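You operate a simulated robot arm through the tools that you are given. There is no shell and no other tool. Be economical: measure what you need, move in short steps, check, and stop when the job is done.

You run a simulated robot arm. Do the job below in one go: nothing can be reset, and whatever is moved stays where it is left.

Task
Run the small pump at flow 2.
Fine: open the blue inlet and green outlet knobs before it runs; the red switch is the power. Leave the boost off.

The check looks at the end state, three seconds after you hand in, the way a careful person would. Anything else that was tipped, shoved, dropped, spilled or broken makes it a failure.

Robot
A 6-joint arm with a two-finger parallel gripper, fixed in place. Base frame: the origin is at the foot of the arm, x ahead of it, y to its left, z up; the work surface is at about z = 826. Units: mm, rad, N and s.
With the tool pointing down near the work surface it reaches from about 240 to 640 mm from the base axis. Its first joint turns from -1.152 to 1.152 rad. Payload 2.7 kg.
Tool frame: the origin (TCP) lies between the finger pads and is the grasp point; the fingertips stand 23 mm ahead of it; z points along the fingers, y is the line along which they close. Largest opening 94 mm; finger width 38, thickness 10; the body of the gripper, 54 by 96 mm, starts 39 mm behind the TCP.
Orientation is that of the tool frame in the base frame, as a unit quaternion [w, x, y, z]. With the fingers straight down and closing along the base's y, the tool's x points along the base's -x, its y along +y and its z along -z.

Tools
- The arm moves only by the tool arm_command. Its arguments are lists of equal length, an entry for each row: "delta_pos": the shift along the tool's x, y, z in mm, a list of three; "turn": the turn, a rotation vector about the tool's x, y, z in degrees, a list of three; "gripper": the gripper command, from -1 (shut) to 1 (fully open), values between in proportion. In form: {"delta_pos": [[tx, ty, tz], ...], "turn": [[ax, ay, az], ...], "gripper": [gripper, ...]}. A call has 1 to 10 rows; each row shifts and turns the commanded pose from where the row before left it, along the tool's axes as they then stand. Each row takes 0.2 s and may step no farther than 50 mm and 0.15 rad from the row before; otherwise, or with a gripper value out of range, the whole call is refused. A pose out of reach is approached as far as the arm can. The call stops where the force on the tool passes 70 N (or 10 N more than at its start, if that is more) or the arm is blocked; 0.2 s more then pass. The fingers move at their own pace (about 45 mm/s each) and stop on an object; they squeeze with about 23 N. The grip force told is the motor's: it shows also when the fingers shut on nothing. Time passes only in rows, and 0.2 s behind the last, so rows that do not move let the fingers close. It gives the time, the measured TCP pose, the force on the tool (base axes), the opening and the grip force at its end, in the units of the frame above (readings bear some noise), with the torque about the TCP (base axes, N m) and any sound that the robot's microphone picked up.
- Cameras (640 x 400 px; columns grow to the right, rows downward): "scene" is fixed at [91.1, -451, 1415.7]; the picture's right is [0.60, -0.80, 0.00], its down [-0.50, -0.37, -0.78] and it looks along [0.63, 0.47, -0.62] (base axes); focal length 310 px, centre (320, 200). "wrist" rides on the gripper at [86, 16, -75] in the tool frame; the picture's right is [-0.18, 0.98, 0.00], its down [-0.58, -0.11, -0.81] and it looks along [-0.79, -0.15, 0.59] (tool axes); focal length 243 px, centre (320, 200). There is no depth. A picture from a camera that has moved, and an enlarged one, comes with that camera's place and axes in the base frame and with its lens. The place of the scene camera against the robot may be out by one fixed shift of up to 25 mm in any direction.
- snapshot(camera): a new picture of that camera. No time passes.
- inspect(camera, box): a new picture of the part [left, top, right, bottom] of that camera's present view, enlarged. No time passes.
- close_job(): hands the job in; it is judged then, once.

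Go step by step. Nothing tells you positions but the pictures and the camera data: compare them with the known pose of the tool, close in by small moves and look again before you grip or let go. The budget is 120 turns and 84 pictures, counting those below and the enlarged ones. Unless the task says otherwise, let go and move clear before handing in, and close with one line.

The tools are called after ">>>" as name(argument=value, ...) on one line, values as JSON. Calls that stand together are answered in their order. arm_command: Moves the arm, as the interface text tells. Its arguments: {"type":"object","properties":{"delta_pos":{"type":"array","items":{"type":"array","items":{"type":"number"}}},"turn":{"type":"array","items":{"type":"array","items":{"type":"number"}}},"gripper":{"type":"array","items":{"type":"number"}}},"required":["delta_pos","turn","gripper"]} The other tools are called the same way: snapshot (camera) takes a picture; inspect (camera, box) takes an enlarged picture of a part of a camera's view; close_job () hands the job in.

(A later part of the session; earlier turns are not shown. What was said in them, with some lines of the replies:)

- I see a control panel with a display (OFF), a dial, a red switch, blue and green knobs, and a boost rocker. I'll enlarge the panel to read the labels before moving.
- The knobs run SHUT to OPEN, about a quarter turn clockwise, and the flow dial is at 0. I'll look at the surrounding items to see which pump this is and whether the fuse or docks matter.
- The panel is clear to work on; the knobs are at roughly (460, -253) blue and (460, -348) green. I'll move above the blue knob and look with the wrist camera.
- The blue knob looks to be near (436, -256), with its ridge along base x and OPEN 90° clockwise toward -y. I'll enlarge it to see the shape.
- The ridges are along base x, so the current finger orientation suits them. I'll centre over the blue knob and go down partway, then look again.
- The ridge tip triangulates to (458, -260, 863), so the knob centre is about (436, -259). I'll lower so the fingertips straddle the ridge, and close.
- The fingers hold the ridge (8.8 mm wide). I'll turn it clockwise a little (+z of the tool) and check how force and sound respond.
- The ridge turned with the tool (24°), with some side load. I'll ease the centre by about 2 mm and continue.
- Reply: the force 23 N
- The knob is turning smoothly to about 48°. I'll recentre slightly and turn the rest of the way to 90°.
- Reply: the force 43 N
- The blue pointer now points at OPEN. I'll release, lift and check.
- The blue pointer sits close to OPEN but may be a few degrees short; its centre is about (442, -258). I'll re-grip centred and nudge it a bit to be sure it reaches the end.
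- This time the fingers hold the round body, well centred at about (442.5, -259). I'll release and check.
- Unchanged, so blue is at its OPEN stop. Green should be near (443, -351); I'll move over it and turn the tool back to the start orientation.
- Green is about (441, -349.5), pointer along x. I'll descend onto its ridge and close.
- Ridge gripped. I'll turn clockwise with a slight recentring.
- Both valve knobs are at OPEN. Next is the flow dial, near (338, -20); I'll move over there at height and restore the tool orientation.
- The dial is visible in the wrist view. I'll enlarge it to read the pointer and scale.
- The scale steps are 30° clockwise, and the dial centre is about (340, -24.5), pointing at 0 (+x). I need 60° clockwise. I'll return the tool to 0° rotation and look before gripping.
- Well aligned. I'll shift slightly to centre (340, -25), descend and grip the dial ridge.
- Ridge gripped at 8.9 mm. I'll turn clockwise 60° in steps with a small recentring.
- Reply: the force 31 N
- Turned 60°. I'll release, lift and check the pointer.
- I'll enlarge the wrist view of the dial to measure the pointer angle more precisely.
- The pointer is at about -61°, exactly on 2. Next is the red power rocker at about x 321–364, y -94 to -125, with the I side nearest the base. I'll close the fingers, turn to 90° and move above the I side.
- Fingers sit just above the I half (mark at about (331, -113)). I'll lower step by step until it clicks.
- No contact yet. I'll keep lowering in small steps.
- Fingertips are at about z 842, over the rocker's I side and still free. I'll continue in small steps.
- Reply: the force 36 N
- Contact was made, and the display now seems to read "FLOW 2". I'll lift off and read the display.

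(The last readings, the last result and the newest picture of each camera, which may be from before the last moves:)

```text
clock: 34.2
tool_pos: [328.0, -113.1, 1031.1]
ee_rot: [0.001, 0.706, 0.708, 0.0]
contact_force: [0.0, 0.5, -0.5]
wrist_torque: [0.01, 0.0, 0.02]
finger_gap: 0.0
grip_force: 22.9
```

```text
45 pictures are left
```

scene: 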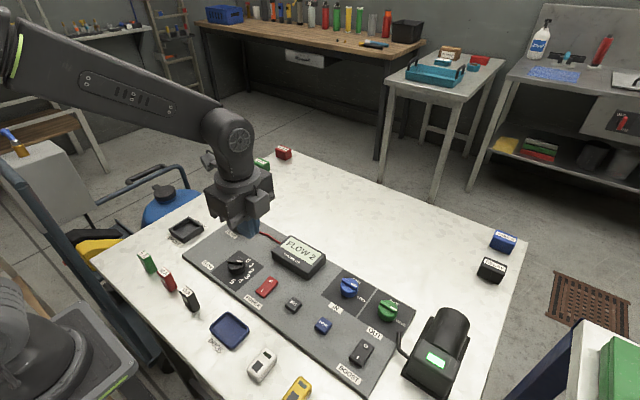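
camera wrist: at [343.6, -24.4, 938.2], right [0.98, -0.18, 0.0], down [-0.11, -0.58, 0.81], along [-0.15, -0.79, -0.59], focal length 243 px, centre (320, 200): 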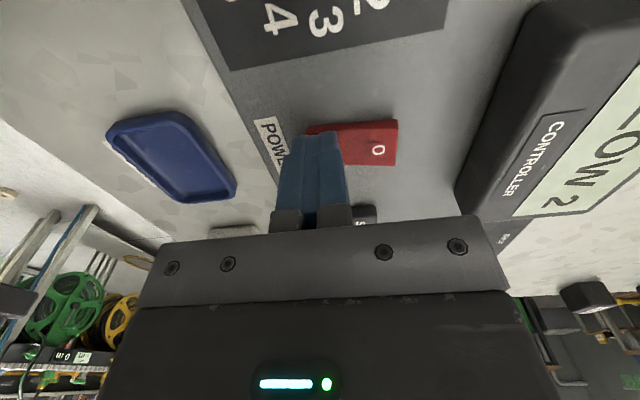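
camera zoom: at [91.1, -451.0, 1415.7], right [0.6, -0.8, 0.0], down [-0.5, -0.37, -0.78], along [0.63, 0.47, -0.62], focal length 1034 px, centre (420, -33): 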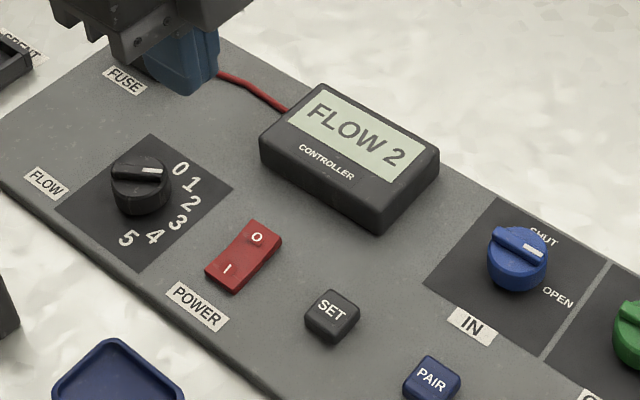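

The controller reads FLOW 2 and the pump's indicator is lit. I'll wait a few seconds and check that it keeps running and boost is off.

>>> arm_command(delta_pos=[[0, 0, 0], [0, 0, 0], [0, 0, 0], [0, 0, 0], [0, 0, 0], [0, 0, 0], [0, 0, 0], [0, 0, 0], [0, 0, 0], [0, 0, 0]], turn=[[0, 0, 0], [0, 0, 0], [0, 0, 0], [0, 0, 0], [0, 0, 0], [0, 0, 0], [0, 0, 0], [0, 0, 0], [0, 0, 0], [0, 0, 0]], gripper=[0, 0, 0, 0, 0, 0, 0, 0, 0, 0])

>>> inspect(camera="scene", box=[320, 260, 480, 400])

>>> inspect(camera="scene", box=[210, 210, 370, 330])

```text
clock: 36.4
tool_pos: [326.6, -112.9, 1030.3]
ee_rot: [0.0, 0.707, 0.708, 0.001]
contact_force: [-0.2, -0.2, 0.5]
wrist_torque: [-0.02, -0.02, 0.0]
finger_gap: 47.1
grip_force: 0.0
```

```text
2.86 times, centred on (400, 330) of scene
camera zoom: at [91.1, -451.0, 1415.7], right [0.6, -0.8, 0.0], down [-0.5, -0.37, -0.78], along [0.63, 0.47, -0.62], focal length 887 px, centre (91, -171)
```

zoom: 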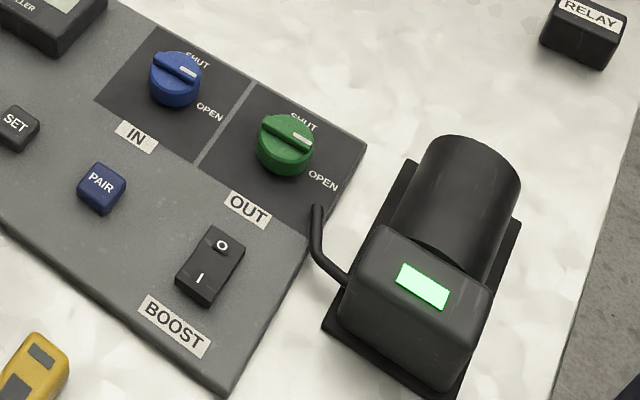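

```text
3.33 times, centred on (290, 270) of scene
camera zoom: at [91.1, -451.0, 1415.7], right [0.6, -0.8, 0.0], down [-0.5, -0.37, -0.78], along [0.63, 0.47, -0.62], focal length 1034 px, centre (420, -33)
```

zoom: 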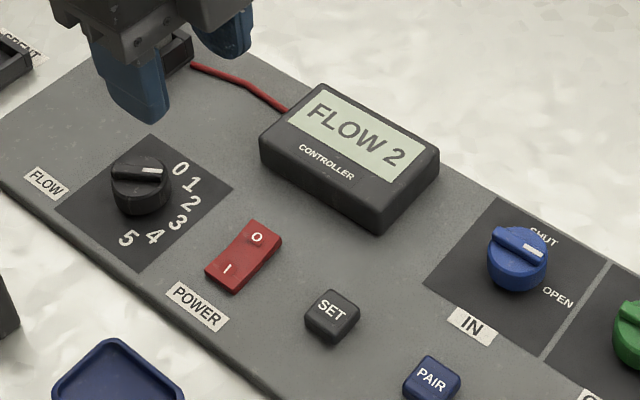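

The pump is running steadily with FLOW 2 shown, both valves are open, boost is off, and the arm is clear. I'm handing in.

>>> close_job()

```text
The job is handed in.
```

The small pump is running at flow 2: inlet and outlet knobs were opened first, then power switched on, with boost left off.
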